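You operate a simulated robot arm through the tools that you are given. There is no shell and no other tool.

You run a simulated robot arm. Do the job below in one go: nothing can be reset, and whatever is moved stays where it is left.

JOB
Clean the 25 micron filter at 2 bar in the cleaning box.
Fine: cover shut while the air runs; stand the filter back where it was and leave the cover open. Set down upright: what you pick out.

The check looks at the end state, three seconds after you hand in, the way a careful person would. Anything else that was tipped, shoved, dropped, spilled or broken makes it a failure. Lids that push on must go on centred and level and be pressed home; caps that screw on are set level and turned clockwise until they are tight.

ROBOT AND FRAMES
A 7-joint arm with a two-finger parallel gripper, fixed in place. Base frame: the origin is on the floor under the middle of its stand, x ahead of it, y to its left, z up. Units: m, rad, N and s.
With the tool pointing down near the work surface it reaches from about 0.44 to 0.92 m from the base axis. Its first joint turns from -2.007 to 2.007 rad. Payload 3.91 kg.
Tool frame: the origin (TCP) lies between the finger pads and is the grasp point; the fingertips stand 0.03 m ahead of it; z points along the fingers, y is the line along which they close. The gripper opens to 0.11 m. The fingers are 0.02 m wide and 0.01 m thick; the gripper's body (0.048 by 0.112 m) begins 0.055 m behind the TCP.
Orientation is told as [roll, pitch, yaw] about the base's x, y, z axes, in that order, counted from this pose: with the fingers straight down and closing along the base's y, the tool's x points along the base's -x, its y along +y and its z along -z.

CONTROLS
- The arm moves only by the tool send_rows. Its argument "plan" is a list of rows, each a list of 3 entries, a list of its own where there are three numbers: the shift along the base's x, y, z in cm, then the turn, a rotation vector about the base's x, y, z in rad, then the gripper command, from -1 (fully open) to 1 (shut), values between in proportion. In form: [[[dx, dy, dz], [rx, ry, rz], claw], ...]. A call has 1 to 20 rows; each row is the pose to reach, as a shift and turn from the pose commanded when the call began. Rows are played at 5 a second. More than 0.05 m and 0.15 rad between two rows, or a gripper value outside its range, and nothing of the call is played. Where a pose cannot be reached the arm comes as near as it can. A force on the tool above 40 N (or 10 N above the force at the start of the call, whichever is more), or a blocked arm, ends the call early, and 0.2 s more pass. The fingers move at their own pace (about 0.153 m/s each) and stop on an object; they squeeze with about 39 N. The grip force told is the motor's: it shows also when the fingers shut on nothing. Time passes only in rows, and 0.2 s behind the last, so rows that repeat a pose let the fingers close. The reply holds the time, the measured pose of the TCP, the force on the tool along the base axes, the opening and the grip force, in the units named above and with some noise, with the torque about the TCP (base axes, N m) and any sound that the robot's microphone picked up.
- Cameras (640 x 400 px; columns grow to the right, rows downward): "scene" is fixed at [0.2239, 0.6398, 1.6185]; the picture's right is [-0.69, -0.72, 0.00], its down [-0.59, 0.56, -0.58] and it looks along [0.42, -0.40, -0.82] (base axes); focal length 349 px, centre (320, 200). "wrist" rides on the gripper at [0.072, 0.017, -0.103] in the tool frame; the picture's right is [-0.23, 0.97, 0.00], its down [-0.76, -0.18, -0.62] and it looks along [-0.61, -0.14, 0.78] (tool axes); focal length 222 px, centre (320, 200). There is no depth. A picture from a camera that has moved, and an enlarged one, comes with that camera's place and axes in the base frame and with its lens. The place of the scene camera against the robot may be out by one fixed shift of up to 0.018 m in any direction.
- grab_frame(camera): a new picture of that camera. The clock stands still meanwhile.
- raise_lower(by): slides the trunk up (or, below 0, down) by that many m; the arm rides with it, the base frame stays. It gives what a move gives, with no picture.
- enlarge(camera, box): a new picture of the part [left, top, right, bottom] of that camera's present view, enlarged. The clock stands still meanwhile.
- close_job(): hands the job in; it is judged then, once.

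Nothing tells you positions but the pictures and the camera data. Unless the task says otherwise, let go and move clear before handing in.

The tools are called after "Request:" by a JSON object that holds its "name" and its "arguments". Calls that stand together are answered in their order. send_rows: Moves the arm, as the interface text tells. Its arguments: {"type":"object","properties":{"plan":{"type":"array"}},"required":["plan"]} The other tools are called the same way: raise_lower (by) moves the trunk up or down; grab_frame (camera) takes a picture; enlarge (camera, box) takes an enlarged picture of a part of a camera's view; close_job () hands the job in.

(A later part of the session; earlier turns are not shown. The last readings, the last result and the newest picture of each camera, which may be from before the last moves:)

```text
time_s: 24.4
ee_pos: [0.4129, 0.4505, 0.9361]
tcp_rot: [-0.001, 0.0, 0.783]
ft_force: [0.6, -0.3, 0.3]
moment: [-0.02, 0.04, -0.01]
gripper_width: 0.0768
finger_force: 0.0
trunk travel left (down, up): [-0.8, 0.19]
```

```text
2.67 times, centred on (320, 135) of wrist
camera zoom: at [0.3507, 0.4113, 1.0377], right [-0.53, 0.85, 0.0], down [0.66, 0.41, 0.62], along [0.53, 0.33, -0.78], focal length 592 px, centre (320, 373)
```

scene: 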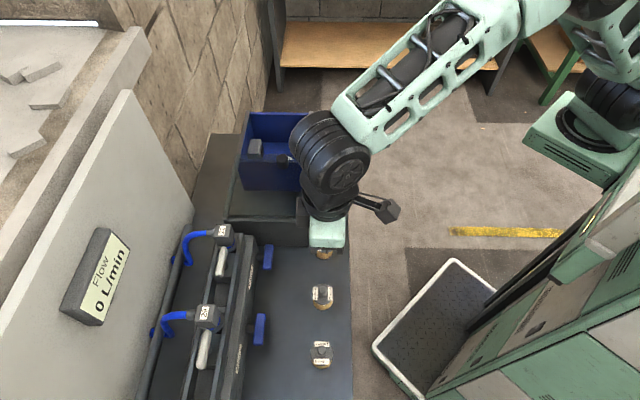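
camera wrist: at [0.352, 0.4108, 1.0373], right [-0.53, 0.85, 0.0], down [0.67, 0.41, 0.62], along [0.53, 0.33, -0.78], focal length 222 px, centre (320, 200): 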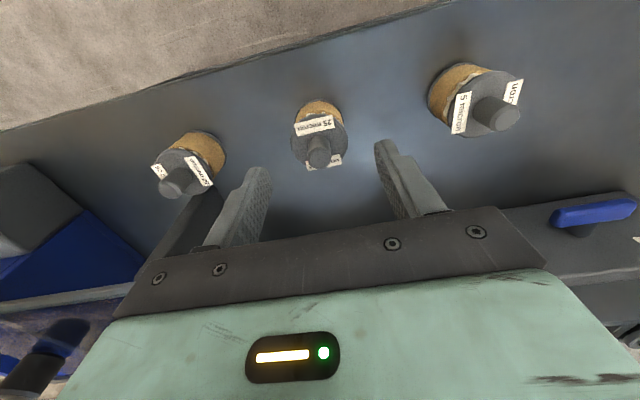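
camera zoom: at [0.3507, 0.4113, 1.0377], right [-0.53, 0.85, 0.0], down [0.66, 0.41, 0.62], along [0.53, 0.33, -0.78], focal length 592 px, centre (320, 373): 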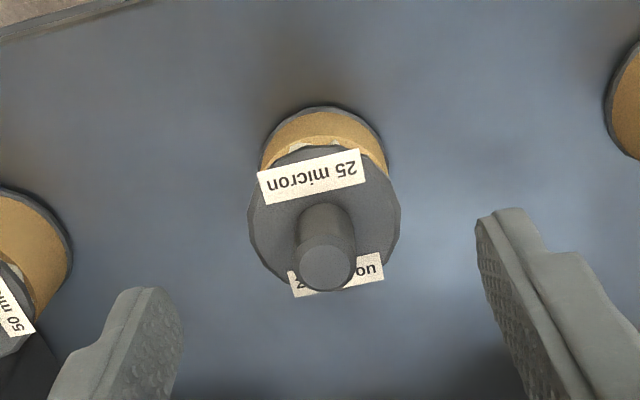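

The filter hasn't moved. Now down to 0.908, close on the stem, and hold.

Request:
{"name": "send_rows", "arguments": {"plan": [[[-0.05, 0.1, -1.5], [0, 0, 0], -0.4], [[-0.05, 0.1, -2.5], [0, 0, 0], -0.4], [[-0.05, 0.1, -2.8], [0, 0, 0], -0.4], [[-0.05, 0.1, -2.8], [0, 0, 0], 0.3], [[-0.05, 0.1, -2.8], [0, 0, 0], 1], [[-0.05, 0.1, -2.8], [0, 0, 0], 1], [[-0.05, 0.1, -2.8], [0, 0, 0], 1]]}}

Request:
{"name": "enlarge", "arguments": {"camera": "wrist", "box": [240, 90, 400, 190]}}

Request:
{"name": "send_rows", "arguments": {"plan": [[[0, 0, 0.1], [0, 0, 0], 1], [[0, 0, 0.2], [0, 0, 0], 1], [[0, 0, 0.3], [0, 0, 0], 1], [[0, 0, 0.4], [0, 0, 0], 1]]}}

Request:
{"name": "enlarge", "arguments": {"camera": "wrist", "box": [240, 90, 400, 190]}}

```text
time_s: 26.0
ee_pos: [0.412, 0.4516, 0.9064]
tcp_rot: [0.0, 0.002, 0.784]
ft_force: [-0.9, 0.6, 0.6]
moment: [0.06, 0.01, 0.03]
gripper_width: 0.0165
finger_force: 39.3
trunk travel left (down, up): [-0.8, 0.19]
```

```text
4.00 times, centred on (320, 140) of wrist
camera zoom: at [0.3499, 0.4125, 1.0106], right [-0.53, 0.85, 0.0], down [0.66, 0.41, 0.62], along [0.53, 0.33, -0.78], focal length 888 px, centre (320, 440)
```

zoom: 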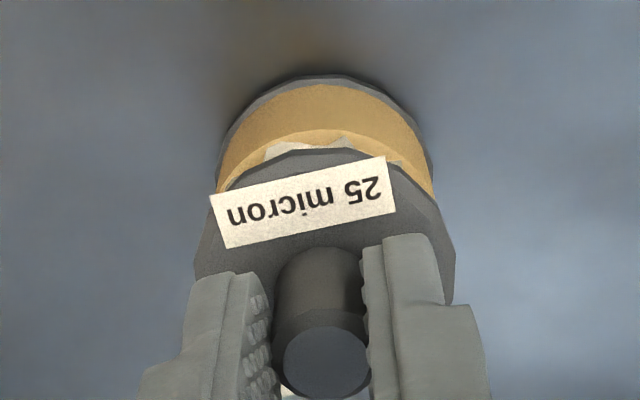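

```text
time_s: 27.0
ee_pos: [0.4127, 0.4518, 0.9104]
tcp_rot: [-0.001, 0.0, 0.786]
ft_force: [-1.1, -0.7, -0.4]
moment: [0.01, 0.02, 0.03]
gripper_width: 0.0166
finger_force: 39.0
trunk travel left (down, up): [-0.8, 0.19]
```

```text
4.00 times, centred on (320, 140) of wrist
camera zoom: at [0.3502, 0.412, 1.0147], right [-0.53, 0.85, 0.0], down [0.66, 0.41, 0.62], along [0.53, 0.33, -0.78], focal length 888 px, centre (320, 440)
```

zoom: 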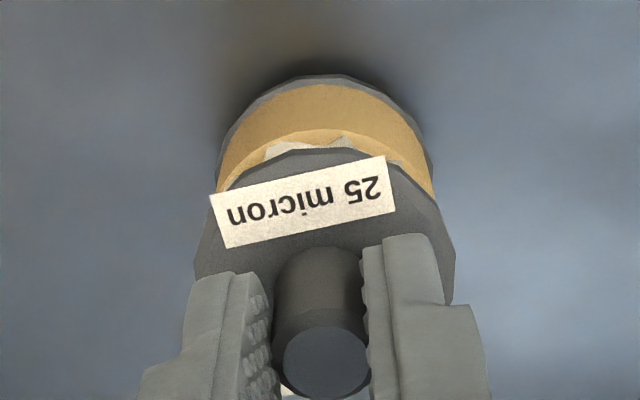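

This time the filter has come up with the fingers. I'll lift slowly and check on the way.

Request:
{"name": "send_rows", "arguments": {"plan": [[[0, 0, 0.3], [0, 0, 0], 1], [[0, 0, 0.7], [0, 0, 0], 1], [[0, 0, 1.2], [0, 0, 0], 1], [[0, 0, 1.8], [0, 0, 0], 1], [[0, 0, 2.4], [0, 0, 0], 1], [[0, 0, 3.0], [0, 0, 0], 1], [[0, 0, 3.5], [0, 0, 0], 1], [[0, 0, 3.8], [0, 0, 0], 1], [[0, 0, 4.0], [0, 0, 0], 1]]}}

Request:
{"name": "enlarge", "arguments": {"camera": "wrist", "box": [240, 90, 400, 190]}}

Request:
{"name": "enlarge", "arguments": {"camera": "scene", "box": [240, 220, 400, 380]}}

```text
time_s: 29.0
ee_pos: [0.4132, 0.4506, 0.9519]
tcp_rot: [-0.001, 0.002, 0.784]
ft_force: [-0.2, -0.6, -0.5]
moment: [0.03, -0.02, 0.02]
gripper_width: 0.0163
finger_force: 39.0
trunk travel left (down, up): [-0.8, 0.19]
```

```text
4.00 times, centred on (320, 140) of wrist
camera zoom: at [0.3507, 0.4119, 1.0547], right [-0.53, 0.85, 0.0], down [0.66, 0.41, 0.62], along [0.53, 0.33, -0.78], focal length 888 px, centre (320, 440)
```

zoom: 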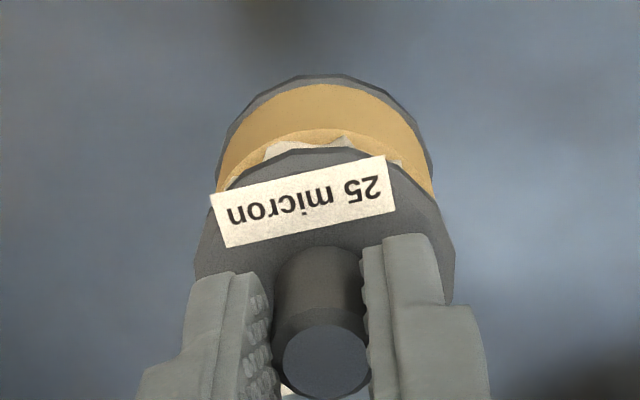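

```text
2.50 times, centred on (320, 300) of scene
camera zoom: at [0.2239, 0.6398, 1.6185], right [-0.69, -0.72, 0.0], down [-0.59, 0.56, -0.58], along [0.42, -0.4, -0.82], focal length 873 px, centre (320, -50)
```

zoom: 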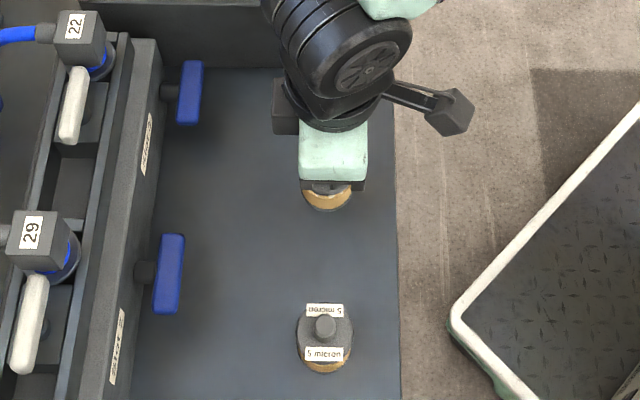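

It holds with no creep. I'll keep lifting gently to travelling height.

Request:
{"name": "send_rows", "arguments": {"plan": [[[0, 0, 0.4], [0, 0, 0], 1], [[0, 0, 1.0], [0, 0, 0], 1], [[0, 0, 1.8], [0, 0, 0], 1], [[0, 0, 2.8], [0, 0, 0], 1], [[0, 0, 3.8], [0, 0, 0], 1], [[0, 0, 4.8], [0, 0, 0], 1], [[0, 0, 5.8], [0, 0, 0], 1], [[0, 0, 6.8], [0, 0, 0], 1], [[0, 0, 7.8], [0, 0, 0], 1], [[0, 0, 8.8], [0, 0, 0], 1], [[0, 0, 9.8], [0, 0, 0], 1], [[0, 0, 10.8], [0, 0, 0], 1], [[0, 0, 11.8], [0, 0, 0], 1], [[0, 0, 12.8], [0, 0, 0], 1], [[0, 0, 13.8], [0, 0, 0], 1], [[0, 0, 14.8], [0, 0, 0], 1], [[0, 0, 15.6], [0, 0, 0], 1], [[0, 0, 16.0], [0, 0, 0], 1], [[0, 0, 16.2], [0, 0, 0], 1]]}}

Request:
{"name": "enlarge", "arguments": {"camera": "wrist", "box": [240, 90, 400, 190]}}

```text
time_s: 33.0
ee_pos: [0.4133, 0.4514, 1.1137]
tcp_rot: [-0.002, 0.001, 0.783]
ft_force: [-0.2, 0.9, -1.1]
moment: [0.0, 0.0, 0.0]
gripper_width: 0.0167
finger_force: 39.2
trunk travel left (down, up): [-0.8, 0.19]
```

```text
4.00 times, centred on (320, 140) of wrist
camera zoom: at [0.3514, 0.4118, 1.2167], right [-0.53, 0.85, 0.0], down [0.66, 0.41, 0.62], along [0.53, 0.33, -0.78], focal length 888 px, centre (320, 440)
```

zoom: 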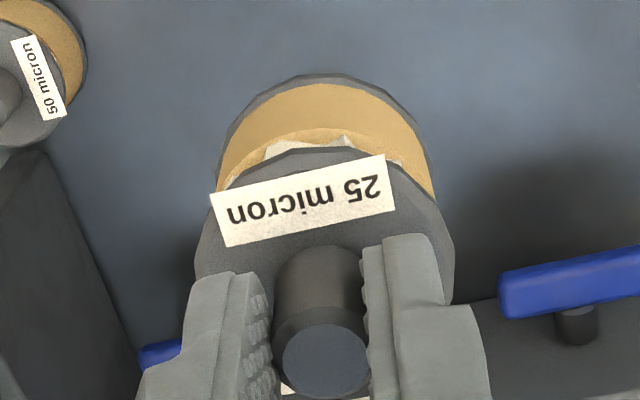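

The filter is secure, its bottom about 7.3 cm under the TCP. I'll carry it gently toward the box, above the cover knob's height.

Request:
{"name": "send_rows", "arguments": {"plan": [[[0.35, -0.19, 0], [0, 0, 0], 1], [[0.88, -0.47, 0], [0, 0, 0], 1], [[1.77, -0.94, 0], [0, 0, 0], 1], [[3.0, -1.6, 0], [0, 0, 0], 1], [[4.41, -2.35, 0], [0, 0, 0], 1], [[5.83, -3.1, 0], [0, 0, 0], 1], [[7.24, -3.85, 0], [0, 0, 0], 1], [[8.65, -4.6, 0], [0, 0, 0], 1], [[10.06, -5.36, 0], [0, 0, 0], 1], [[11.48, -6.11, 0], [0, 0, 0], 1], [[12.89, -6.86, 0], [0, 0, 0], 1], [[14.3, -7.61, 0], [0, 0, 0], 1], [[15.71, -8.36, 0], [0, 0, 0], 1], [[17.12, -9.11, 0], [0, 0, 0], 1], [[18.18, -9.68, 0], [0, 0, 0], 1], [[18.71, -9.96, 0], [0, 0, 0], 1], [[18.98, -10.1, 0], [0, 0, 0], 1]]}}

Request:
{"name": "send_rows", "arguments": {"plan": [[[0.35, -0.19, 0], [0, 0, 0], 1], [[0.88, -0.47, 0], [0, 0, 0], 1], [[1.77, -0.94, 0], [0, 0, 0], 1], [[3.0, -1.6, 0], [0, 0, 0], 1], [[4.41, -2.35, 0], [0, 0, 0], 1], [[5.83, -3.1, 0], [0, 0, 0], 1], [[7.24, -3.85, 0], [0, 0, 0], 1], [[8.65, -4.6, 0], [0, 0, 0], 1], [[10.06, -5.36, 0], [0, 0, 0], 1], [[11.48, -6.11, 0], [0, 0, 0], 1], [[12.89, -6.86, 0], [0, 0, 0], 1], [[14.3, -7.61, 0], [0, 0, 0], 1], [[15.71, -8.36, 0], [0, 0, 0], 1], [[17.12, -9.11, 0], [0, 0, 0], 1], [[18.25, -9.72, 0], [0, 0, 0], 1], [[18.8, -10.02, 0], [0, 0, 0], 1], [[19.07, -10.15, 0], [0, 0, 0], 1]]}}

Request:
{"name": "grab_frame", "arguments": {"camera": "wrist"}}

Request:
{"name": "enlarge", "arguments": {"camera": "scene", "box": [205, 65, 365, 240]}}

```text
time_s: 36.6
ee_pos: [0.6033, 0.3495, 1.1131]
tcp_rot: [-0.001, 0.003, 0.784]
ft_force: [0.4, -0.5, -0.7]
moment: [0.01, -0.01, 0.01]
gripper_width: 0.0165
finger_force: 38.7
trunk travel left (down, up): [-0.8, 0.19]
```

```text
time_s: 40.2
ee_pos: [0.7932, 0.2487, 1.1129]
tcp_rot: [-0.001, 0.003, 0.787]
ft_force: [-0.7, 0.0, -1.0]
moment: [0.01, 0.02, -0.02]
gripper_width: 0.0163
finger_force: 39.1
trunk travel left (down, up): [-0.8, 0.19]
```

```text
taken
camera wrist: at [0.7311, 0.2085, 1.2173], right [-0.53, 0.85, 0.0], down [0.66, 0.41, 0.62], along [0.53, 0.33, -0.78], focal length 222 px, centre (320, 200)
```

wrist: 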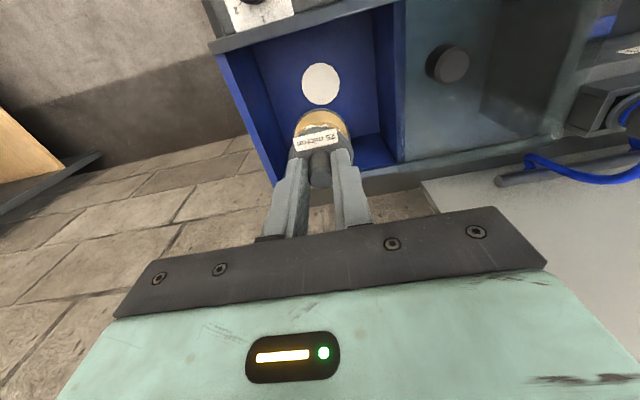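

```text
2.29 times, centred on (285, 152) of scene
camera zoom: at [0.2239, 0.6398, 1.6185], right [-0.69, -0.72, 0.0], down [-0.59, 0.56, -0.58], along [0.42, -0.4, -0.82], focal length 798 px, centre (400, 309)
```

zoom: 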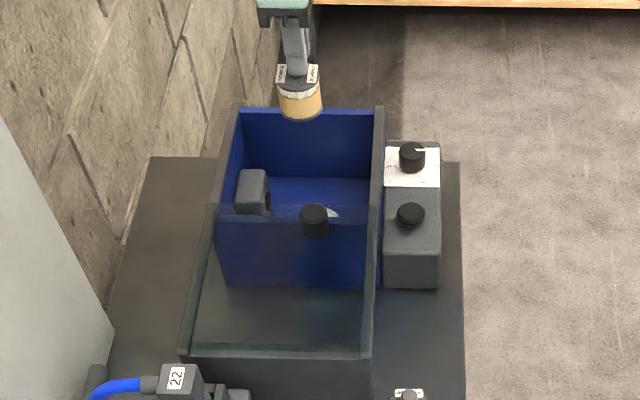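

The pad lies straight under the filter. I'll lower it gently into the box.

Request:
{"name": "send_rows", "arguments": {"plan": [[[0, 0, -0.4], [0, 0, 0], 1], [[0, 0, -1.2], [0, 0, 0], 1], [[0, 0, -2.4], [0, 0, 0], 1], [[0, 0, -3.6], [0, 0, 0], 1], [[0, 0, -4.8], [0, 0, 0], 1], [[0, 0, -6.0], [0, 0, 0], 1], [[0, 0, -7.2], [0, 0, 0], 1], [[0, 0, -8.4], [0, 0, 0], 1], [[0, 0, -9.6], [0, 0, 0], 1], [[0, 0, -10.8], [0, 0, 0], 1], [[0, 0, -12.0], [0, 0, 0], 1], [[0, 0, -13.2], [0, 0, 0], 1], [[0, 0, -14.4], [0, 0, 0], 1], [[0, 0, -15.4], [0, 0, 0], 1], [[0, 0, -16.2], [0, 0, 0], 1], [[0, 0, -16.8], [0, 0, 0], 1], [[0, 0, -17.2], [0, 0, 0], 1]]}}

Request:
{"name": "grab_frame", "arguments": {"camera": "wrist"}}

Request:
{"name": "enlarge", "arguments": {"camera": "scene", "box": [205, 65, 365, 240]}}

```text
time_s: 43.8
ee_pos: [0.7948, 0.2496, 0.9418]
tcp_rot: [-0.003, 0.0, 0.784]
ft_force: [0.7, 0.8, -0.7]
moment: [-0.05, 0.02, -0.01]
gripper_width: 0.0167
finger_force: 39.2
trunk travel left (down, up): [-0.8, 0.19]
```

```text
taken
camera wrist: at [0.7317, 0.2089, 1.0447], right [-0.53, 0.85, 0.0], down [0.66, 0.41, 0.62], along [0.53, 0.33, -0.78], focal length 222 px, centre (320, 200)
```

wrist: 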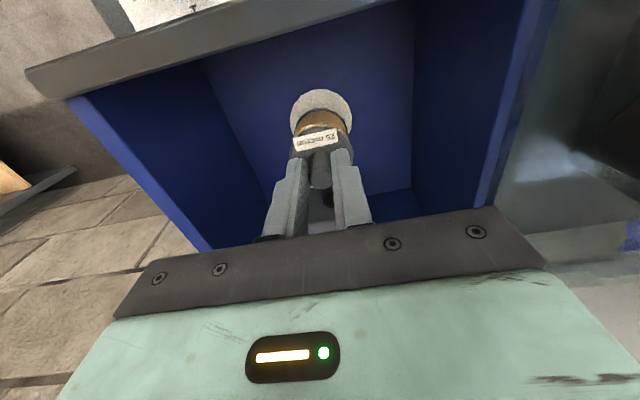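

```text
2.29 times, centred on (285, 152) of scene
camera zoom: at [0.2239, 0.6398, 1.6185], right [-0.69, -0.72, 0.0], down [-0.59, 0.56, -0.58], along [0.42, -0.4, -0.82], focal length 798 px, centre (400, 309)
```

zoom: 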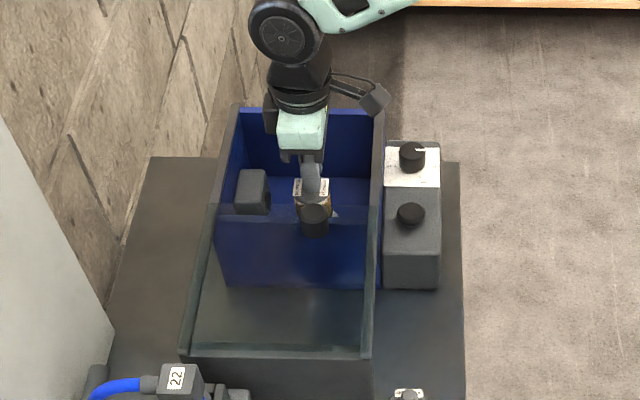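

It's centred with about 3.5 cm to go. I'll lower in small steps and look for contact.

Request:
{"name": "send_rows", "arguments": {"plan": [[[0, 0, -0.5], [0, 0, 0], 1], [[0, 0, -1.1], [0, 0, 0], 1], [[0, 0, -1.7], [0, 0, 0], 1], [[0, 0, -2.2], [0, 0, 0], 1], [[0, 0, -2.6], [0, 0, 0], 1], [[0, 0, -2.9], [0, 0, 0], 1], [[0, 0, -3.1], [0, 0, 0], 1]]}}

Request:
{"name": "enlarge", "arguments": {"camera": "wrist", "box": [240, 70, 400, 170]}}

```text
time_s: 45.4
ee_pos: [0.7955, 0.249, 0.9151]
tcp_rot: [-0.003, -0.007, 0.784]
ft_force: [4.1, 0.7, 32.7]
moment: [-0.07, -0.55, 0.01]
gripper_width: 0.0164
finger_force: 38.9
trunk travel left (down, up): [-0.8, 0.19]
```

```text
4.00 times, centred on (320, 120) of wrist
camera zoom: at [0.7315, 0.2098, 1.0166], right [-0.53, 0.85, 0.0], down [0.66, 0.41, 0.63], along [0.54, 0.33, -0.78], focal length 888 px, centre (320, 520)
```

zoom: 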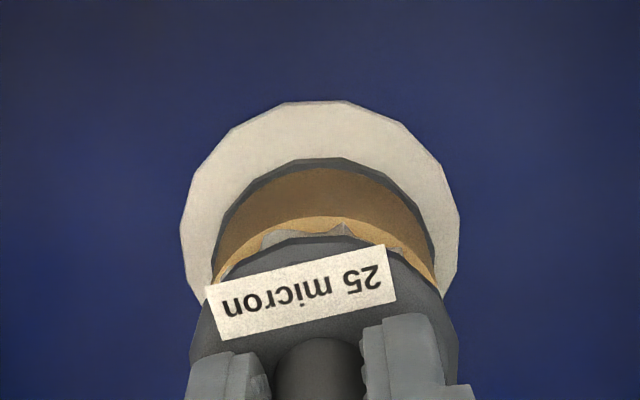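

The filter has touched down on the pad (33 N). I'll relieve the push, then open the fingers and rise.

Request:
{"name": "send_rows", "arguments": {"plan": [[[0, 0, 0.2], [0, 0, 0], 1], [[0, 0, 0.3], [0, 0, 0], 1], [[0, 0, 0.3], [0, 0, 0], 1]]}}

Request:
{"name": "enlarge", "arguments": {"camera": "wrist", "box": [240, 70, 400, 170]}}

Request:
{"name": "enlarge", "arguments": {"camera": "scene", "box": [225, 95, 345, 200]}}

```text
time_s: 46.2
ee_pos: [0.7926, 0.2488, 0.9137]
tcp_rot: [-0.001, 0.002, 0.785]
ft_force: [4.3, 2.3, 14.8]
moment: [0.6, -0.39, -0.03]
gripper_width: 0.0164
finger_force: 38.9
trunk travel left (down, up): [-0.8, 0.19]
```

```text
4.00 times, centred on (320, 120) of wrist
camera zoom: at [0.7303, 0.2093, 1.0165], right [-0.53, 0.85, 0.0], down [0.67, 0.41, 0.62], along [0.53, 0.33, -0.78], focal length 888 px, centre (320, 520)
```

zoom: 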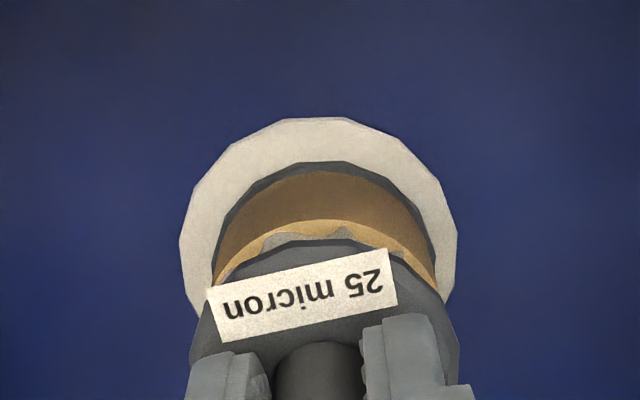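

```text
3.81 times, centred on (285, 148) of scene
camera zoom: at [0.2239, 0.6398, 1.6185], right [-0.69, -0.72, 0.0], down [-0.59, 0.56, -0.58], along [0.42, -0.4, -0.82], focal length 1330 px, centre (453, 400)
```

zoom: 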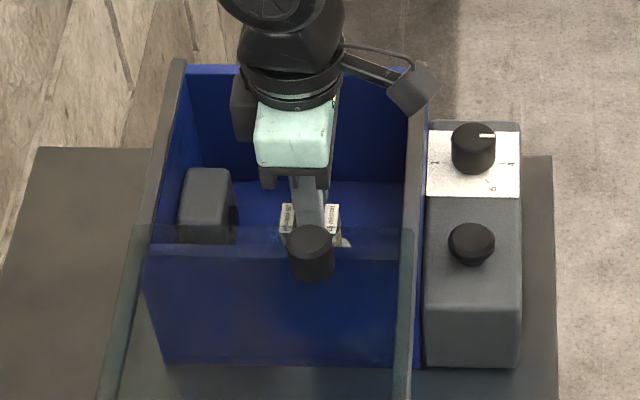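

Request:
{"name": "send_rows", "arguments": {"plan": [[[0, 0, 0.1], [0, 0, 0], 1], [[0, 0, 0.15], [0, 0, 0], 1]]}}

```text
time_s: 46.8
ee_pos: [0.7917, 0.2488, 0.9132]
tcp_rot: [0.0, 0.006, 0.785]
ft_force: [-0.9, 1.6, 2.3]
moment: [0.15, 0.03, 0.06]
gripper_width: 0.0164
finger_force: 39.2
trunk travel left (down, up): [-0.8, 0.19]
```

The load is nearly gone and the filter stands on the pad. Opening and rising straight up.

Request:
{"name": "send_rows", "arguments": {"plan": [[[0, 0, 0], [0, 0, 0], 0.4], [[0, 0, 0], [0, 0, 0], 0], [[0, 0, 0], [0, 0, 0], -0.2], [[0, 0, 0], [0, 0, 0], -0.2], [[0, 0, 1], [0, 0, 0], -0.2], [[0, 0, 3], [0, 0, 0], -0.2], [[0, 0, 6], [0, 0, 0], -0.2], [[0, 0, 10], [0, 0, 0], -0.2], [[0, 0, 14], [0, 0, 0], -0.2], [[0, 0, 18], [0, 0, 0], -0.2], [[0, 0, 20], [0, 0, 0], -0.2]]}}

Request:
{"name": "grab_frame", "arguments": {"camera": "wrist"}}

Request:
{"name": "enlarge", "arguments": {"camera": "scene", "box": [225, 95, 345, 200]}}

```text
time_s: 49.2
ee_pos: [0.794, 0.2508, 1.1147]
tcp_rot: [0.001, 0.003, 0.785]
ft_force: [-1.2, -0.5, 0.0]
moment: [-0.03, 0.0, 0.02]
gripper_width: 0.066
finger_force: 0.1
trunk travel left (down, up): [-0.8, 0.19]
```

```text
taken
camera wrist: at [0.7312, 0.2103, 1.2183], right [-0.53, 0.85, 0.0], down [0.67, 0.41, 0.62], along [0.53, 0.33, -0.78], focal length 222 px, centre (320, 200)
```

wrist: 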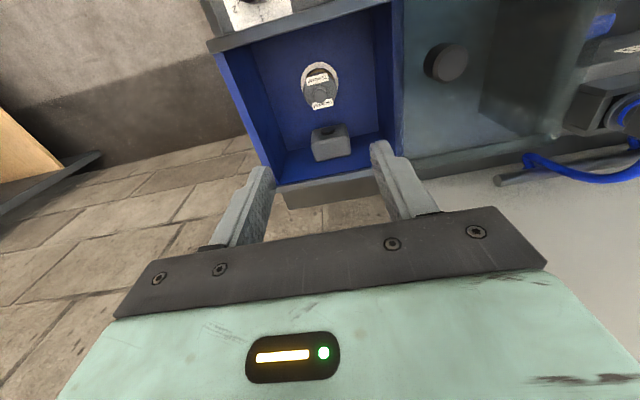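

```text
3.81 times, centred on (285, 148) of scene
camera zoom: at [0.2239, 0.6398, 1.6185], right [-0.69, -0.72, 0.0], down [-0.59, 0.56, -0.58], along [0.42, -0.4, -0.82], focal length 1330 px, centre (453, 400)
```

zoom: 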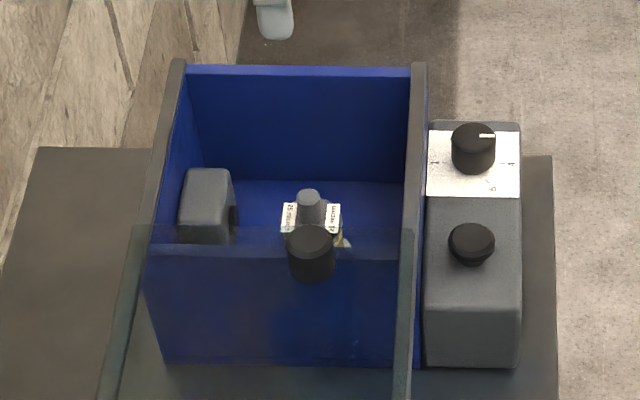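

Request:
{"name": "enlarge", "arguments": {"camera": "wrist", "box": [220, 20, 480, 182]}}

Request:
{"name": "enlarge", "arguments": {"camera": "wrist", "box": [280, 45, 360, 120]}}

```text
2.46 times, centred on (350, 101) of wrist
camera zoom: at [0.7312, 0.2103, 1.2183], right [-0.53, 0.85, 0.0], down [0.67, 0.41, 0.62], along [0.53, 0.33, -0.78], focal length 547 px, centre (246, 444)
```

zoom: 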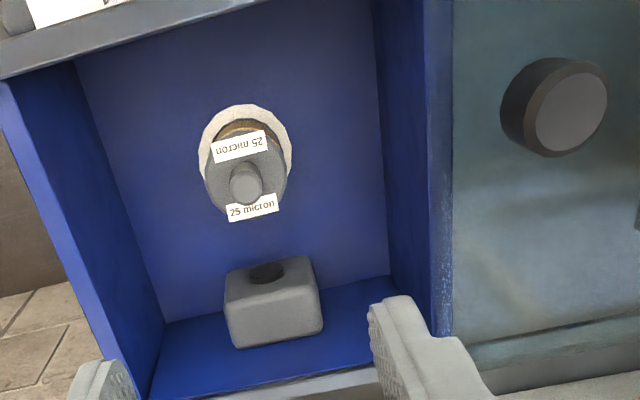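

```text
5.33 times, centred on (320, 82) of wrist
camera zoom: at [0.7312, 0.2103, 1.2183], right [-0.53, 0.85, 0.0], down [0.67, 0.41, 0.62], along [0.53, 0.33, -0.78], focal length 1185 px, centre (320, 827)
```

zoom: 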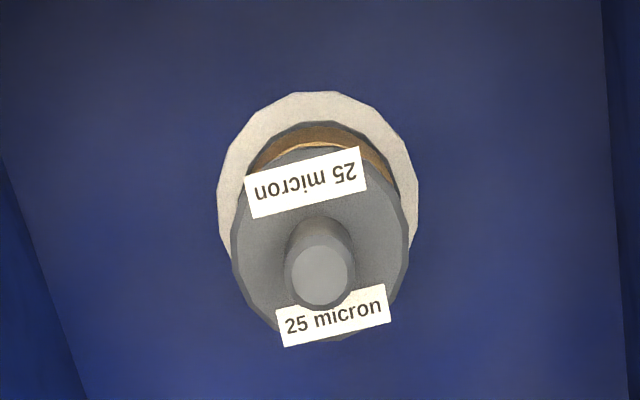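

The filter stands upright and centred on the pad in front of the nozzle. Next I'll take the cover knob (about (0.694,0.325)) to shut the cover.

Request:
{"name": "send_rows", "arguments": {"plan": [[[-3, 2.2, 0], [0, 0, 0], -1], [[-6, 4.4, 0], [0, 0, 0], -1], [[-8.5, 6.3, -1], [0, 0, 0], -1], [[-10, 7.4, -3], [0, 0, 0], -1], [[-10, 7.4, -6], [0, 0, 0], -1], [[-10, 7.4, -6], [0, 0, 0], -1]]}}

Request:
{"name": "enlarge", "arguments": {"camera": "wrist", "box": [160, 0, 500, 212]}}

```text
time_s: 50.6
ee_pos: [0.6929, 0.3235, 1.0552]
tcp_rot: [-0.001, -0.001, 0.785]
ft_force: [-0.1, 1.1, 0.6]
moment: [-0.02, 0.01, -0.01]
gripper_width: 0.1099
finger_force: 0.1
trunk travel left (down, up): [-0.8, 0.19]
```

```text
1.88 times, centred on (330, 106) of wrist
camera zoom: at [0.6298, 0.2836, 1.1575], right [-0.53, 0.85, 0.0], down [0.66, 0.41, 0.62], along [0.53, 0.33, -0.78], focal length 418 px, centre (301, 377)
```

zoom: 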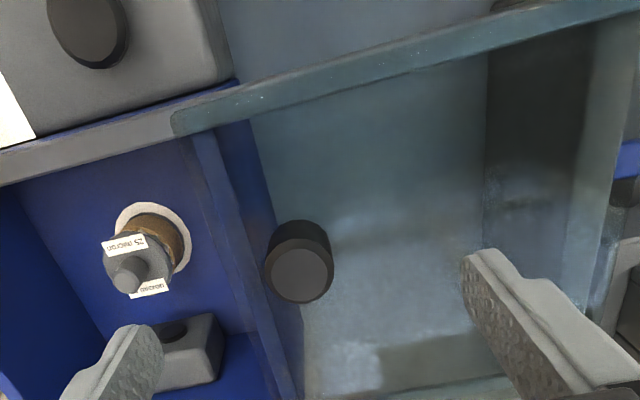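

The knob is lined up. I'll go down, grip it, and then slide the cover shut.

Request:
{"name": "send_rows", "arguments": {"plan": [[[0.15, 0.1, -2], [0, 0, 0], -1], [[0.15, 0.1, -4], [0, 0, 0], -1], [[0.15, 0.1, -5.2], [0, 0, 0], -1], [[0.15, 0.1, -5.2], [0, 0, 0], 0], [[0.15, 0.1, -5.2], [0, 0, 0], 1], [[0.15, 0.1, -5.2], [0, 0, 0], 1], [[0.15, 0.1, -5.2], [0, 0, 0], 1]]}}

```text
time_s: 52.2
ee_pos: [0.6941, 0.323, 1.0013]
tcp_rot: [-0.001, 0.002, 0.783]
ft_force: [2.8, -2.8, -2.1]
moment: [0.45, 0.18, -0.02]
gripper_width: 0.0294
finger_force: 45.5
trunk travel left (down, up): [-0.8, 0.19]
```

Knob gripped. Sliding the cover shut along the rails.

Request:
{"name": "send_rows", "arguments": {"plan": [[[0.6, -0.6, 0], [0, 0, 0], 1], [[1.6, -1.6, 0], [0, 0, 0], 1], [[2.6, -2.6, 0], [0, 0, 0], 1], [[3.6, -3.6, 0], [0, 0, 0], 1], [[4.6, -4.6, 0], [0, 0, 0], 1], [[5.6, -5.6, 0], [0, 0, 0], 1], [[6.6, -6.6, 0], [0, 0, 0], 1], [[7.6, -7.6, 0], [0, 0, 0], 1], [[8.6, -8.6, 0], [0, 0, 0], 1], [[9.6, -9.6, 0], [0, 0, 0], 1], [[10.6, -10.6, 0], [0, 0, 0], 1], [[11.4, -11.4, 0], [0, 0, 0], 1], [[12.0, -12.0, 0], [0, 0, 0], 1], [[12.4, -12.4, 0], [0, 0, 0], 1]]}}

Request:
{"name": "enlarge", "arguments": {"camera": "scene", "box": [215, 65, 355, 200]}}

```text
time_s: 55.2
ee_pos: [0.8193, 0.1984, 1.0022]
tcp_rot: [-0.003, 0.0, 0.784]
ft_force: [-5.2, -7.5, -12.1]
moment: [0.97, -0.32, 0.01]
gripper_width: 0.0294
finger_force: 45.0
trunk travel left (down, up): [-0.8, 0.19]
```

```text
2.96 times, centred on (285, 132) of scene
camera zoom: at [0.2239, 0.6398, 1.6185], right [-0.69, -0.72, 0.0], down [-0.59, 0.56, -0.58], along [0.42, -0.4, -0.82], focal length 1035 px, centre (424, 400)
```

zoom: 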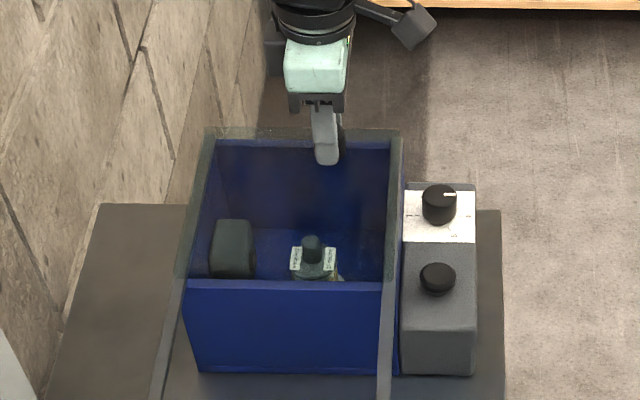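

The cover is back where it started. I'll press it gently the last few millimetres to be sure it's against its stop.

Request:
{"name": "send_rows", "arguments": {"plan": [[[0.2, -0.2, 0], [0, 0, 0], 1], [[0.4, -0.4, 0], [0, 0, 0], 1], [[0.6, -0.6, 0], [0, 0, 0], 1]]}}

Request:
{"name": "enlarge", "arguments": {"camera": "scene", "box": [215, 65, 355, 200]}}

```text
time_s: 56.0
ee_pos: [0.8202, 0.1969, 1.0023]
tcp_rot: [0.005, 0.004, 0.789]
ft_force: [-31.1, 7.9, -8.5]
moment: [-0.38, 0.38, 0.12]
gripper_width: 0.0296
finger_force: 45.2
trunk travel left (down, up): [-0.8, 0.19]
```

```text
2.96 times, centred on (285, 132) of scene
camera zoom: at [0.2239, 0.6398, 1.6185], right [-0.69, -0.72, 0.0], down [-0.59, 0.56, -0.58], along [0.42, -0.4, -0.82], focal length 1035 px, centre (424, 400)
```

zoom: 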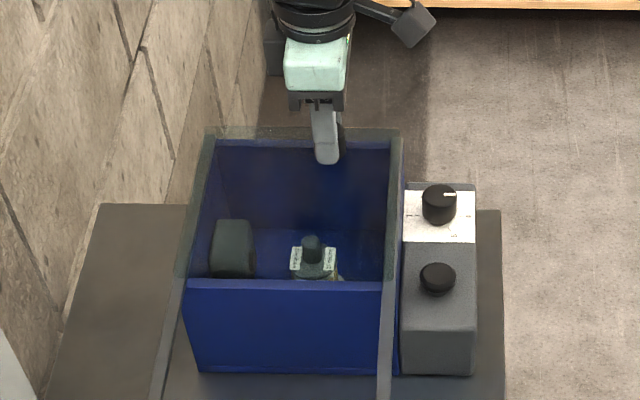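

The cover is firmly shut. I'll ease off, release the knob, rise, and look straight down on the dial.

Request:
{"name": "send_rows", "arguments": {"plan": [[[-0.4, 0.4, 0], [0, 0, 0], 1], [[-0.4, 0.4, 0], [0, 0, 0], 0], [[-0.4, 0.4, 0], [0, 0, 0], -1], [[-0.4, 0.4, 0], [0, 0, 0], -1], [[-0.4, 0.4, 2], [0, 0, 0], -1], [[-0.4, 0.4, 5], [0, 0, 0], -1], [[-0.4, 0.4, 7], [0, 0, 0], -1], [[-2, -1.5, 7], [0, 0, 0], -1], [[-4.2, -4.2, 7], [0, 0, 0], -1], [[-4.2, -4.2, 7], [0, 0, 0], -1]]}}

Request:
{"name": "grab_frame", "arguments": {"camera": "wrist"}}

Request:
{"name": "enlarge", "arguments": {"camera": "scene", "box": [215, 65, 355, 200]}}

```text
time_s: 58.2
ee_pos: [0.7846, 0.1507, 1.0735]
tcp_rot: [-0.001, 0.0, 0.787]
ft_force: [-0.5, 0.0, -0.4]
moment: [0.0, 0.01, -0.07]
gripper_width: 0.1101
finger_force: 0.1
trunk travel left (down, up): [-0.8, 0.19]
```

```text
taken
camera wrist: at [0.7212, 0.1118, 1.1768], right [-0.53, 0.85, 0.0], down [0.66, 0.41, 0.62], along [0.53, 0.33, -0.78], focal length 222 px, centre (320, 200)
```

wrist: 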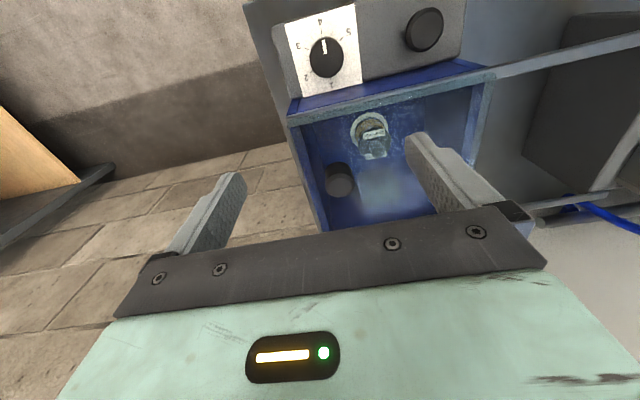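

```text
2.96 times, centred on (285, 132) of scene
camera zoom: at [0.2239, 0.6398, 1.6185], right [-0.69, -0.72, 0.0], down [-0.59, 0.56, -0.58], along [0.42, -0.4, -0.82], focal length 1035 px, centre (424, 400)
```

zoom: 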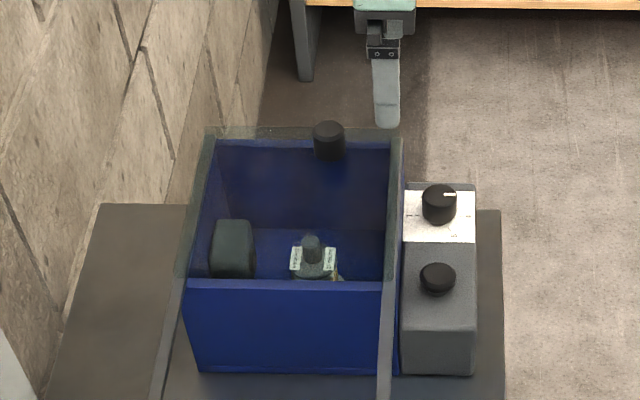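

Request:
{"name": "enlarge", "arguments": {"camera": "wrist", "box": [270, 0, 390, 110]}}

Request:
{"name": "enlarge", "arguments": {"camera": "wrist", "box": [270, 0, 470, 125]}}

```text
3.64 times, centred on (330, 55) of wrist
camera zoom: at [0.7212, 0.1118, 1.1768], right [-0.53, 0.85, 0.0], down [0.66, 0.41, 0.62], along [0.53, 0.33, -0.78], focal length 808 px, centre (284, 727)
```

zoom: 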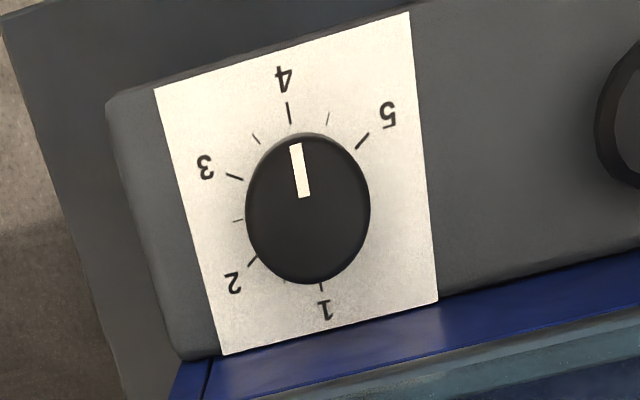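

```text
3.20 times, centred on (370, 62) of wrist
camera zoom: at [0.7212, 0.1118, 1.1768], right [-0.53, 0.85, 0.0], down [0.66, 0.41, 0.62], along [0.53, 0.33, -0.78], focal length 711 px, centre (160, 640)
```

zoom: 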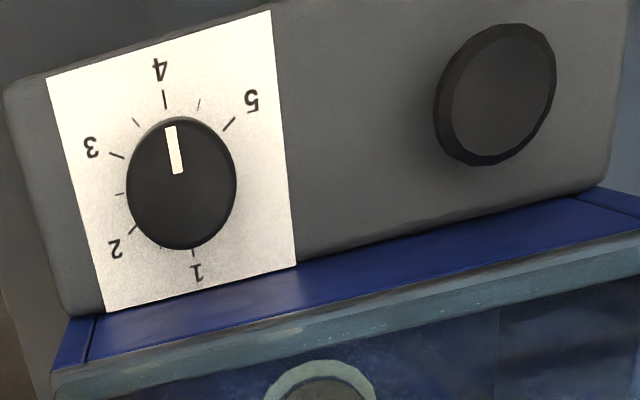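

The dial is clear now: ticks are 60° apart, the pointer sits at 4, and 2 lies 120° further counter-clockwise seen from above; the dial axis is near (0.739,0.131). I'll turn it in two 60° bites; first I hover over it.

Request:
{"name": "send_rows", "arguments": {"plan": [[[-1, -0.5, 0], [0, 0, -0.13], -0.6], [[-2, -1, 0], [0, 0, -0.26], -0.3], [[-3, -1.5, 0], [0, 0, -0.39], -0.3], [[-4.5, -1.9, 0], [0, 0, -0.524], -0.3], [[-4.5, -1.9, -3], [0, 0, -0.524], -0.3], [[-4.5, -1.9, -6], [0, 0, -0.524], -0.3], [[-4.5, -1.9, -7.5], [0, 0, -0.524], -0.3], [[-4.5, -1.9, -7.5], [0, 0, -0.524], -0.3]]}}

Request:
{"name": "enlarge", "arguments": {"camera": "wrist", "box": [200, 40, 440, 190]}}

Request:
{"name": "enlarge", "arguments": {"camera": "scene", "box": [215, 65, 355, 200]}}

```text
time_s: 60.0
ee_pos: [0.7388, 0.1332, 0.9975]
tcp_rot: [-0.003, 0.003, 0.261]
ft_force: [0.5, 0.1, 0.4]
moment: [0.0, 0.01, 0.0]
gripper_width: 0.0715
finger_force: 0.1
trunk travel left (down, up): [-0.8, 0.19]
```

```text
2.67 times, centred on (320, 115) of wrist
camera zoom: at [0.6647, 0.1301, 1.1014], right [-0.03, 1.0, 0.0], down [0.78, 0.03, 0.62], along [0.62, 0.02, -0.78], focal length 592 px, centre (320, 427)
```

zoom: 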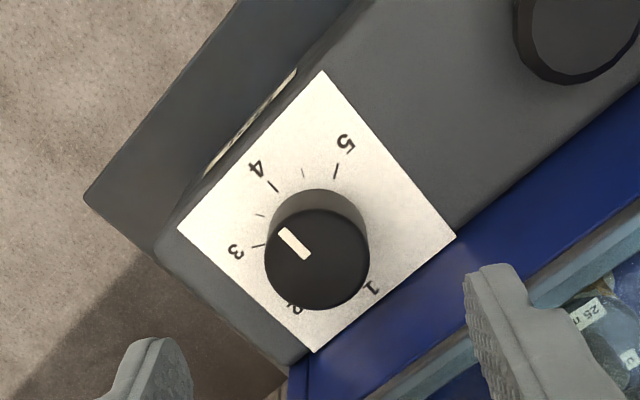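

```text
2.96 times, centred on (285, 132) of scene
camera zoom: at [0.2239, 0.6398, 1.6185], right [-0.69, -0.72, 0.0], down [-0.59, 0.56, -0.58], along [0.42, -0.4, -0.82], focal length 1035 px, centre (424, 400)
```

zoom: 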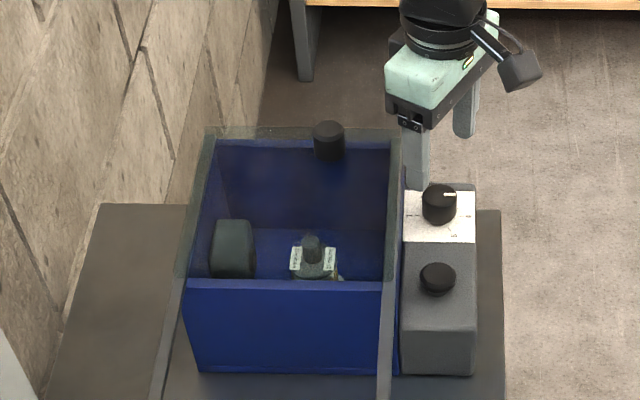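

The dial knob's top is at about 0.925 and its panel at 0.903. I'll narrow the fingers so they clear the box wall, lower around the knob and close.

Request:
{"name": "send_rows", "arguments": {"plan": [[[-0.1, -0.15, 0], [0, 0, 0], 0.09], [[-0.1, -0.15, -2], [0, 0, 0], 0.09], [[-0.1, -0.15, -4], [0, 0, 0], 0.09], [[-0.1, -0.15, -5.2], [0, 0, 0], 0.09], [[-0.1, -0.15, -6], [0, 0, 0], 0.09], [[-0.1, -0.15, -6], [0, 0, 0], 0.09]]}}

Request:
{"name": "enlarge", "arguments": {"camera": "wrist", "box": [200, 60, 440, 210]}}

```text
time_s: 61.4
ee_pos: [0.7374, 0.1318, 0.9371]
tcp_rot: [-0.001, 0.0, 0.259]
ft_force: [-0.3, 0.0, 0.1]
moment: [-0.01, -0.01, 0.04]
gripper_width: 0.0501
finger_force: 0.1
trunk travel left (down, up): [-0.8, 0.19]
```

```text
2.67 times, centred on (320, 135) of wrist
camera zoom: at [0.6636, 0.1285, 1.0414], right [-0.03, 1.0, 0.0], down [0.78, 0.03, 0.62], along [0.62, 0.02, -0.78], focal length 592 px, centre (320, 373)
```

zoom: 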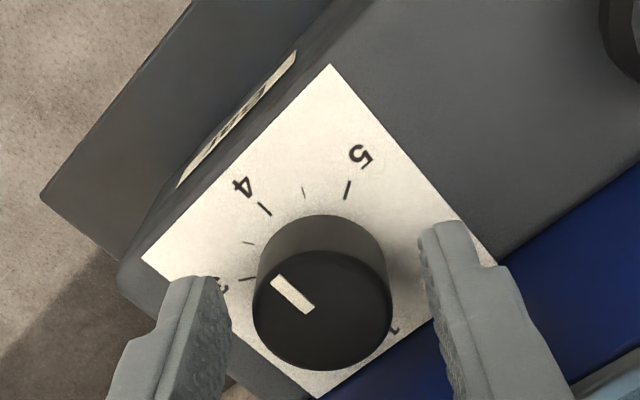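

The fingers straddle the knob. Closing, then turning counter-clockwise 60°.

Request:
{"name": "send_rows", "arguments": {"plan": [[[0, 0, 0], [0, 0, 0], 0.5], [[0, 0, 0], [0, 0, 0], 1], [[0, 0, 0], [0, 0, 0], 1], [[0, 0, 0], [0, 0, 0], 1]]}}

Request:
{"name": "send_rows", "arguments": {"plan": [[[0, 0, 0], [0, 0, 0.1], 1], [[0, 0, 0], [0, 0, 0.2], 1], [[0, 0, 0], [0, 0, 0.3], 1], [[0, 0, 0], [0, 0, 0.4], 1]]}}

Request:
{"name": "enlarge", "arguments": {"camera": "wrist", "box": [200, 60, 440, 210]}}

```text
time_s: 62.4
ee_pos: [0.7379, 0.1312, 0.9379]
tcp_rot: [-0.003, 0.001, 0.26]
ft_force: [1.2, -1.3, -1.2]
moment: [0.05, -0.26, 0.0]
gripper_width: 0.0334
finger_force: 45.0
trunk travel left (down, up): [-0.8, 0.19]
```

```text
time_s: 63.4
ee_pos: [0.7383, 0.1304, 0.938]
tcp_rot: [-0.002, 0.001, 0.661]
ft_force: [3.1, -10.6, 3.5]
moment: [-0.11, -0.21, -0.04]
gripper_width: 0.0333
finger_force: 44.6
trunk travel left (down, up): [-0.8, 0.19]
```

```text
2.67 times, centred on (320, 135) of wrist
camera zoom: at [0.6708, 0.0986, 1.0414], right [-0.42, 0.91, 0.0], down [0.71, 0.33, 0.62], along [0.57, 0.26, -0.78], focal length 592 px, centre (320, 373)
```

zoom: 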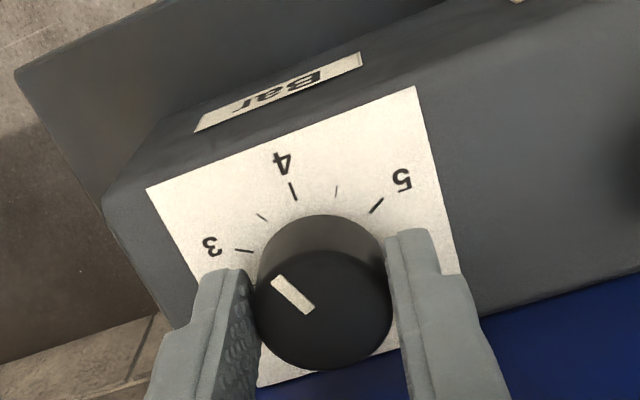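

The knob turns with the fingers. I'll keep turning in this grip and watch whether the wrist follows.

Request:
{"name": "send_rows", "arguments": {"plan": [[[0, 0, 0], [0, 0, 0.1], 1], [[0, 0, 0], [0, 0, 0.2], 1], [[0, 0, 0], [0, 0, 0.3], 1], [[0, 0, 0], [0, 0, 0.4], 1], [[0, 0, 0], [0, 0, 0.5], 1], [[0, 0, 0], [0, 0, 0.6], 1], [[0, 0, 0], [0, 0, 0.7], 1], [[0, 0, 0], [0, 0, 0.8], 1]]}}

Request:
{"name": "enlarge", "arguments": {"camera": "wrist", "box": [200, 60, 440, 210]}}

Request:
{"name": "enlarge", "arguments": {"camera": "scene", "box": [215, 65, 355, 200]}}

```text
time_s: 65.2
ee_pos: [0.7398, 0.1304, 0.9375]
tcp_rot: [-0.005, -0.001, 1.461]
ft_force: [25.1, -18.6, 5.7]
moment: [0.3, -0.48, -0.1]
gripper_width: 0.0332
finger_force: 45.4
trunk travel left (down, up): [-0.8, 0.19]
```

```text
2.67 times, centred on (320, 135) of wrist
camera zoom: at [0.7154, 0.0589, 1.0413], right [-0.94, 0.33, 0.0], down [0.26, 0.74, 0.62], along [0.21, 0.59, -0.78], focal length 592 px, centre (320, 373)
```

zoom: 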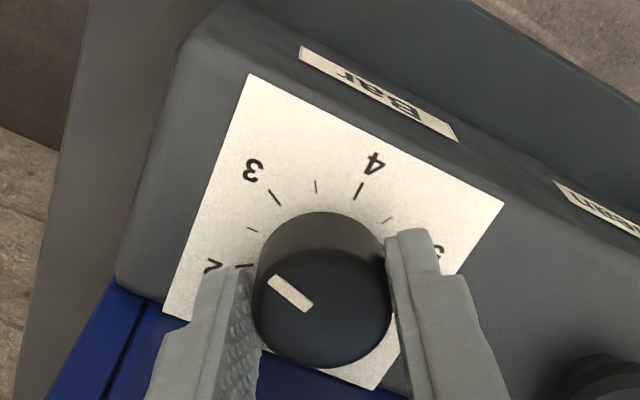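

```text
2.96 times, centred on (285, 132) of scene
camera zoom: at [0.2239, 0.6398, 1.6185], right [-0.69, -0.72, 0.0], down [-0.59, 0.56, -0.58], along [0.42, -0.4, -0.82], focal length 1035 px, centre (424, 400)
```

zoom: 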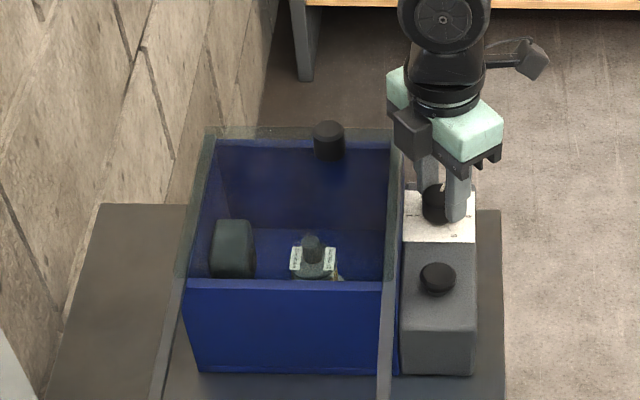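

The wrist follows (1.2 rad turned) but there's some sideways load from a small offset of the axis. I'll relieve that and continue.

Request:
{"name": "send_rows", "arguments": {"plan": [[[0.1, -0.08, 0], [0, 0, 0], 1], [[0.18, -0.14, 0], [0, 0, 0], 1], [[0.18, -0.14, 0], [0, 0, 0], 1]]}}

```text
time_s: 66.0
ee_pos: [0.7403, 0.1294, 0.9384]
tcp_rot: [-0.001, -0.001, 1.46]
ft_force: [22.1, -11.9, 10.8]
moment: [-1.05, -0.39, -0.05]
gripper_width: 0.0332
finger_force: 44.8
trunk travel left (down, up): [-0.8, 0.19]
```

Request:
{"name": "send_rows", "arguments": {"plan": [[[0.1, -0.06, 0], [0, 0, 0], 1], [[0.16, -0.08, -0.05], [0, 0, 0], 1], [[0.16, -0.08, -0.05], [0, 0, 0], 1]]}}

```text
time_s: 66.8
ee_pos: [0.7397, 0.1313, 0.9392]
tcp_rot: [-0.001, 0.0, 1.462]
ft_force: [11.7, -9.8, 14.8]
moment: [-0.44, 0.0, -0.04]
gripper_width: 0.0332
finger_force: 45.1
trunk travel left (down, up): [-0.8, 0.19]
```

Request:
{"name": "send_rows", "arguments": {"plan": [[[0.06, -0.06, 0.1], [0, 0, 0], 1], [[0.06, -0.06, 0.15], [0, 0, 0.1], 1], [[0.06, -0.06, 0.15], [0, 0, 0.2], 1], [[0.06, -0.06, 0.15], [0, 0, 0.3], 1], [[0.06, -0.06, 0.15], [0, 0, 0.4], 1]]}}

Request:
{"name": "enlarge", "arguments": {"camera": "wrist", "box": [200, 60, 440, 210]}}

```text
time_s: 68.0
ee_pos: [0.7416, 0.1291, 0.9386]
tcp_rot: [-0.001, 0.0, 1.862]
ft_force: [10.4, 4.0, -8.5]
moment: [-0.49, -0.14, -0.07]
gripper_width: 0.0336
finger_force: 45.6
trunk travel left (down, up): [-0.8, 0.19]
```

```text
2.67 times, centred on (320, 135) of wrist
camera zoom: at [0.7464, 0.0548, 1.0414], right [-1.0, -0.06, 0.0], down [-0.05, 0.78, 0.62], along [-0.04, 0.62, -0.78], focal length 592 px, centre (320, 373)
```

zoom: 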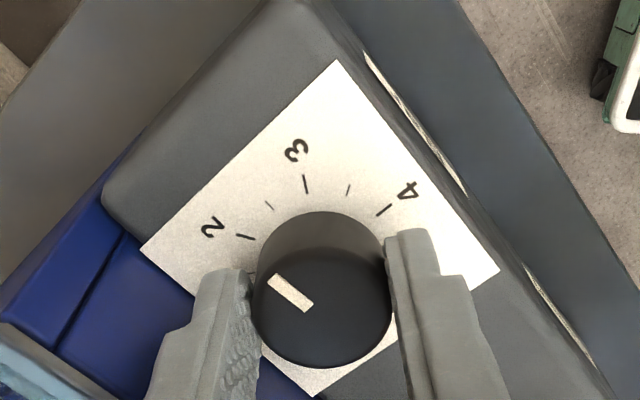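

About 92° done and the pointer is nearing 2. Continuing the rest of the turn.

Request:
{"name": "send_rows", "arguments": {"plan": [[[0.06, 0.02, 0], [0, 0, 0.1], 1], [[0.06, 0.02, 0], [0, 0, 0.2], 1], [[0.06, 0.02, 0], [0, 0, 0.3], 1], [[0.06, 0.02, 0], [0, 0, 0.4], 1], [[0.06, 0.02, 0], [0, 0, 0.49], 1], [[0.06, 0.02, 0], [0, 0, 0.49], 1]]}}

Request:
{"name": "enlarge", "arguments": {"camera": "wrist", "box": [200, 60, 440, 210]}}

Request:
{"name": "enlarge", "arguments": {"camera": "scene", "box": [215, 65, 355, 200]}}

```text
time_s: 69.4
ee_pos: [0.7434, 0.1292, 0.9382]
tcp_rot: [-0.001, 0.001, 2.353]
ft_force: [7.3, 9.1, -17.9]
moment: [-0.21, -0.79, -0.05]
gripper_width: 0.033
finger_force: 45.1
trunk travel left (down, up): [-0.8, 0.19]
```

```text
2.67 times, centred on (320, 135) of wrist
camera zoom: at [0.7818, 0.0663, 1.0414], right [-0.85, -0.53, 0.0], down [-0.41, 0.67, 0.62], along [-0.33, 0.53, -0.78], focal length 592 px, centre (320, 373)
```

zoom: 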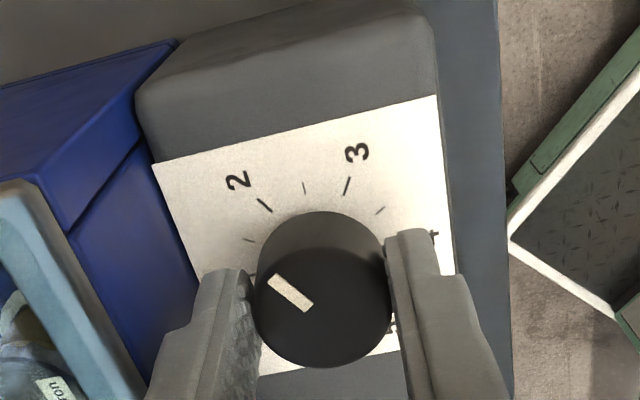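

```text
2.96 times, centred on (285, 132) of scene
camera zoom: at [0.2239, 0.6398, 1.6185], right [-0.69, -0.72, 0.0], down [-0.59, 0.56, -0.58], along [0.42, -0.4, -0.82], focal length 1035 px, centre (424, 400)
```

zoom: 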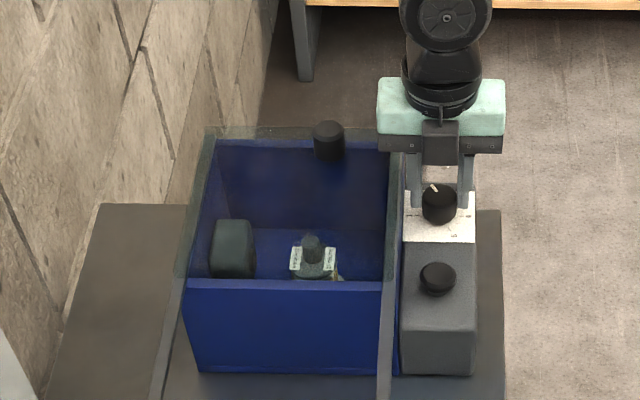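

The dial reads as turned exactly two marks, so the pointer should be at 2. I'll open just a little (the box wall is close), lift straight up, and turn back to check from above.

Request:
{"name": "send_rows", "arguments": {"plan": [[[0, 0, 0], [0, 0, 0], 0.7], [[0, 0, 0], [0, 0, 0], 0.27], [[0, 0, 0], [0, 0, 0], 0.27], [[0, 0, 1], [0, 0, 0], 0.27], [[0, 0, 3], [0, 0, 0], 0.27], [[0, 0, 6], [0, 0, 0], 0.27], [[0, 0, 10], [0, 0, 0], 0.27], [[0, 0, 13], [0, 0, 0], 0.27]]}}

Request:
{"name": "enlarge", "arguments": {"camera": "wrist", "box": [200, 0, 440, 150]}}

```text
time_s: 71.2
ee_pos: [0.7434, 0.1295, 1.0694]
tcp_rot: [-0.001, 0.0, 2.349]
ft_force: [-0.6, 0.2, -0.1]
moment: [-0.02, 0.04, 0.04]
gripper_width: 0.0401
finger_force: 0.1
trunk travel left (down, up): [-0.8, 0.19]
```

```text
2.67 times, centred on (320, 75) of wrist
camera zoom: at [0.7822, 0.065, 1.1733], right [-0.85, -0.52, 0.0], down [-0.41, 0.67, 0.62], along [-0.33, 0.53, -0.78], focal length 592 px, centre (320, 533)
```

zoom: 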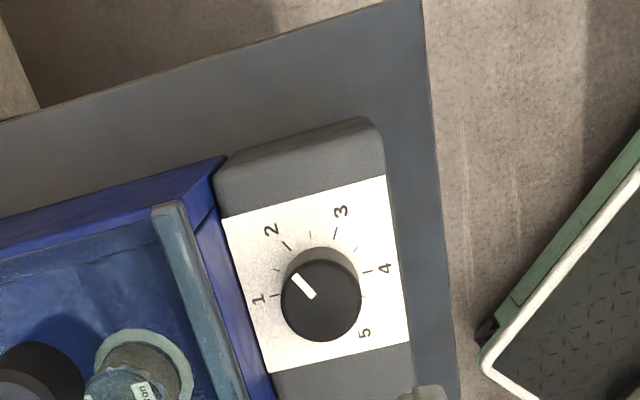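

Request:
{"name": "enlarge", "arguments": {"camera": "wrist", "box": [280, 65, 360, 142]}}

```text
5.19 times, centred on (320, 104) of wrist
camera zoom: at [0.7822, 0.065, 1.1733], right [-0.85, -0.52, 0.0], down [-0.41, 0.67, 0.62], along [-0.33, 0.53, -0.78], focal length 1154 px, centre (320, 701)
```

zoom: 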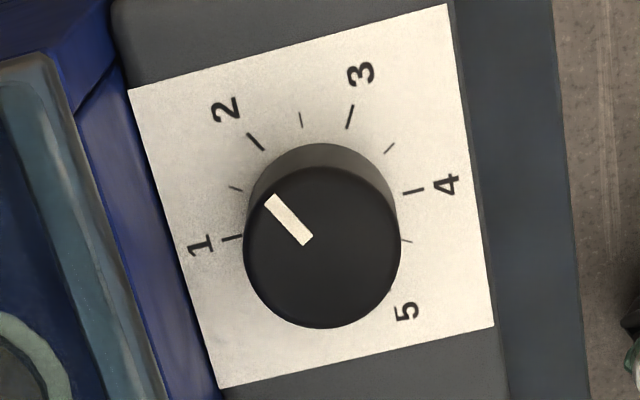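

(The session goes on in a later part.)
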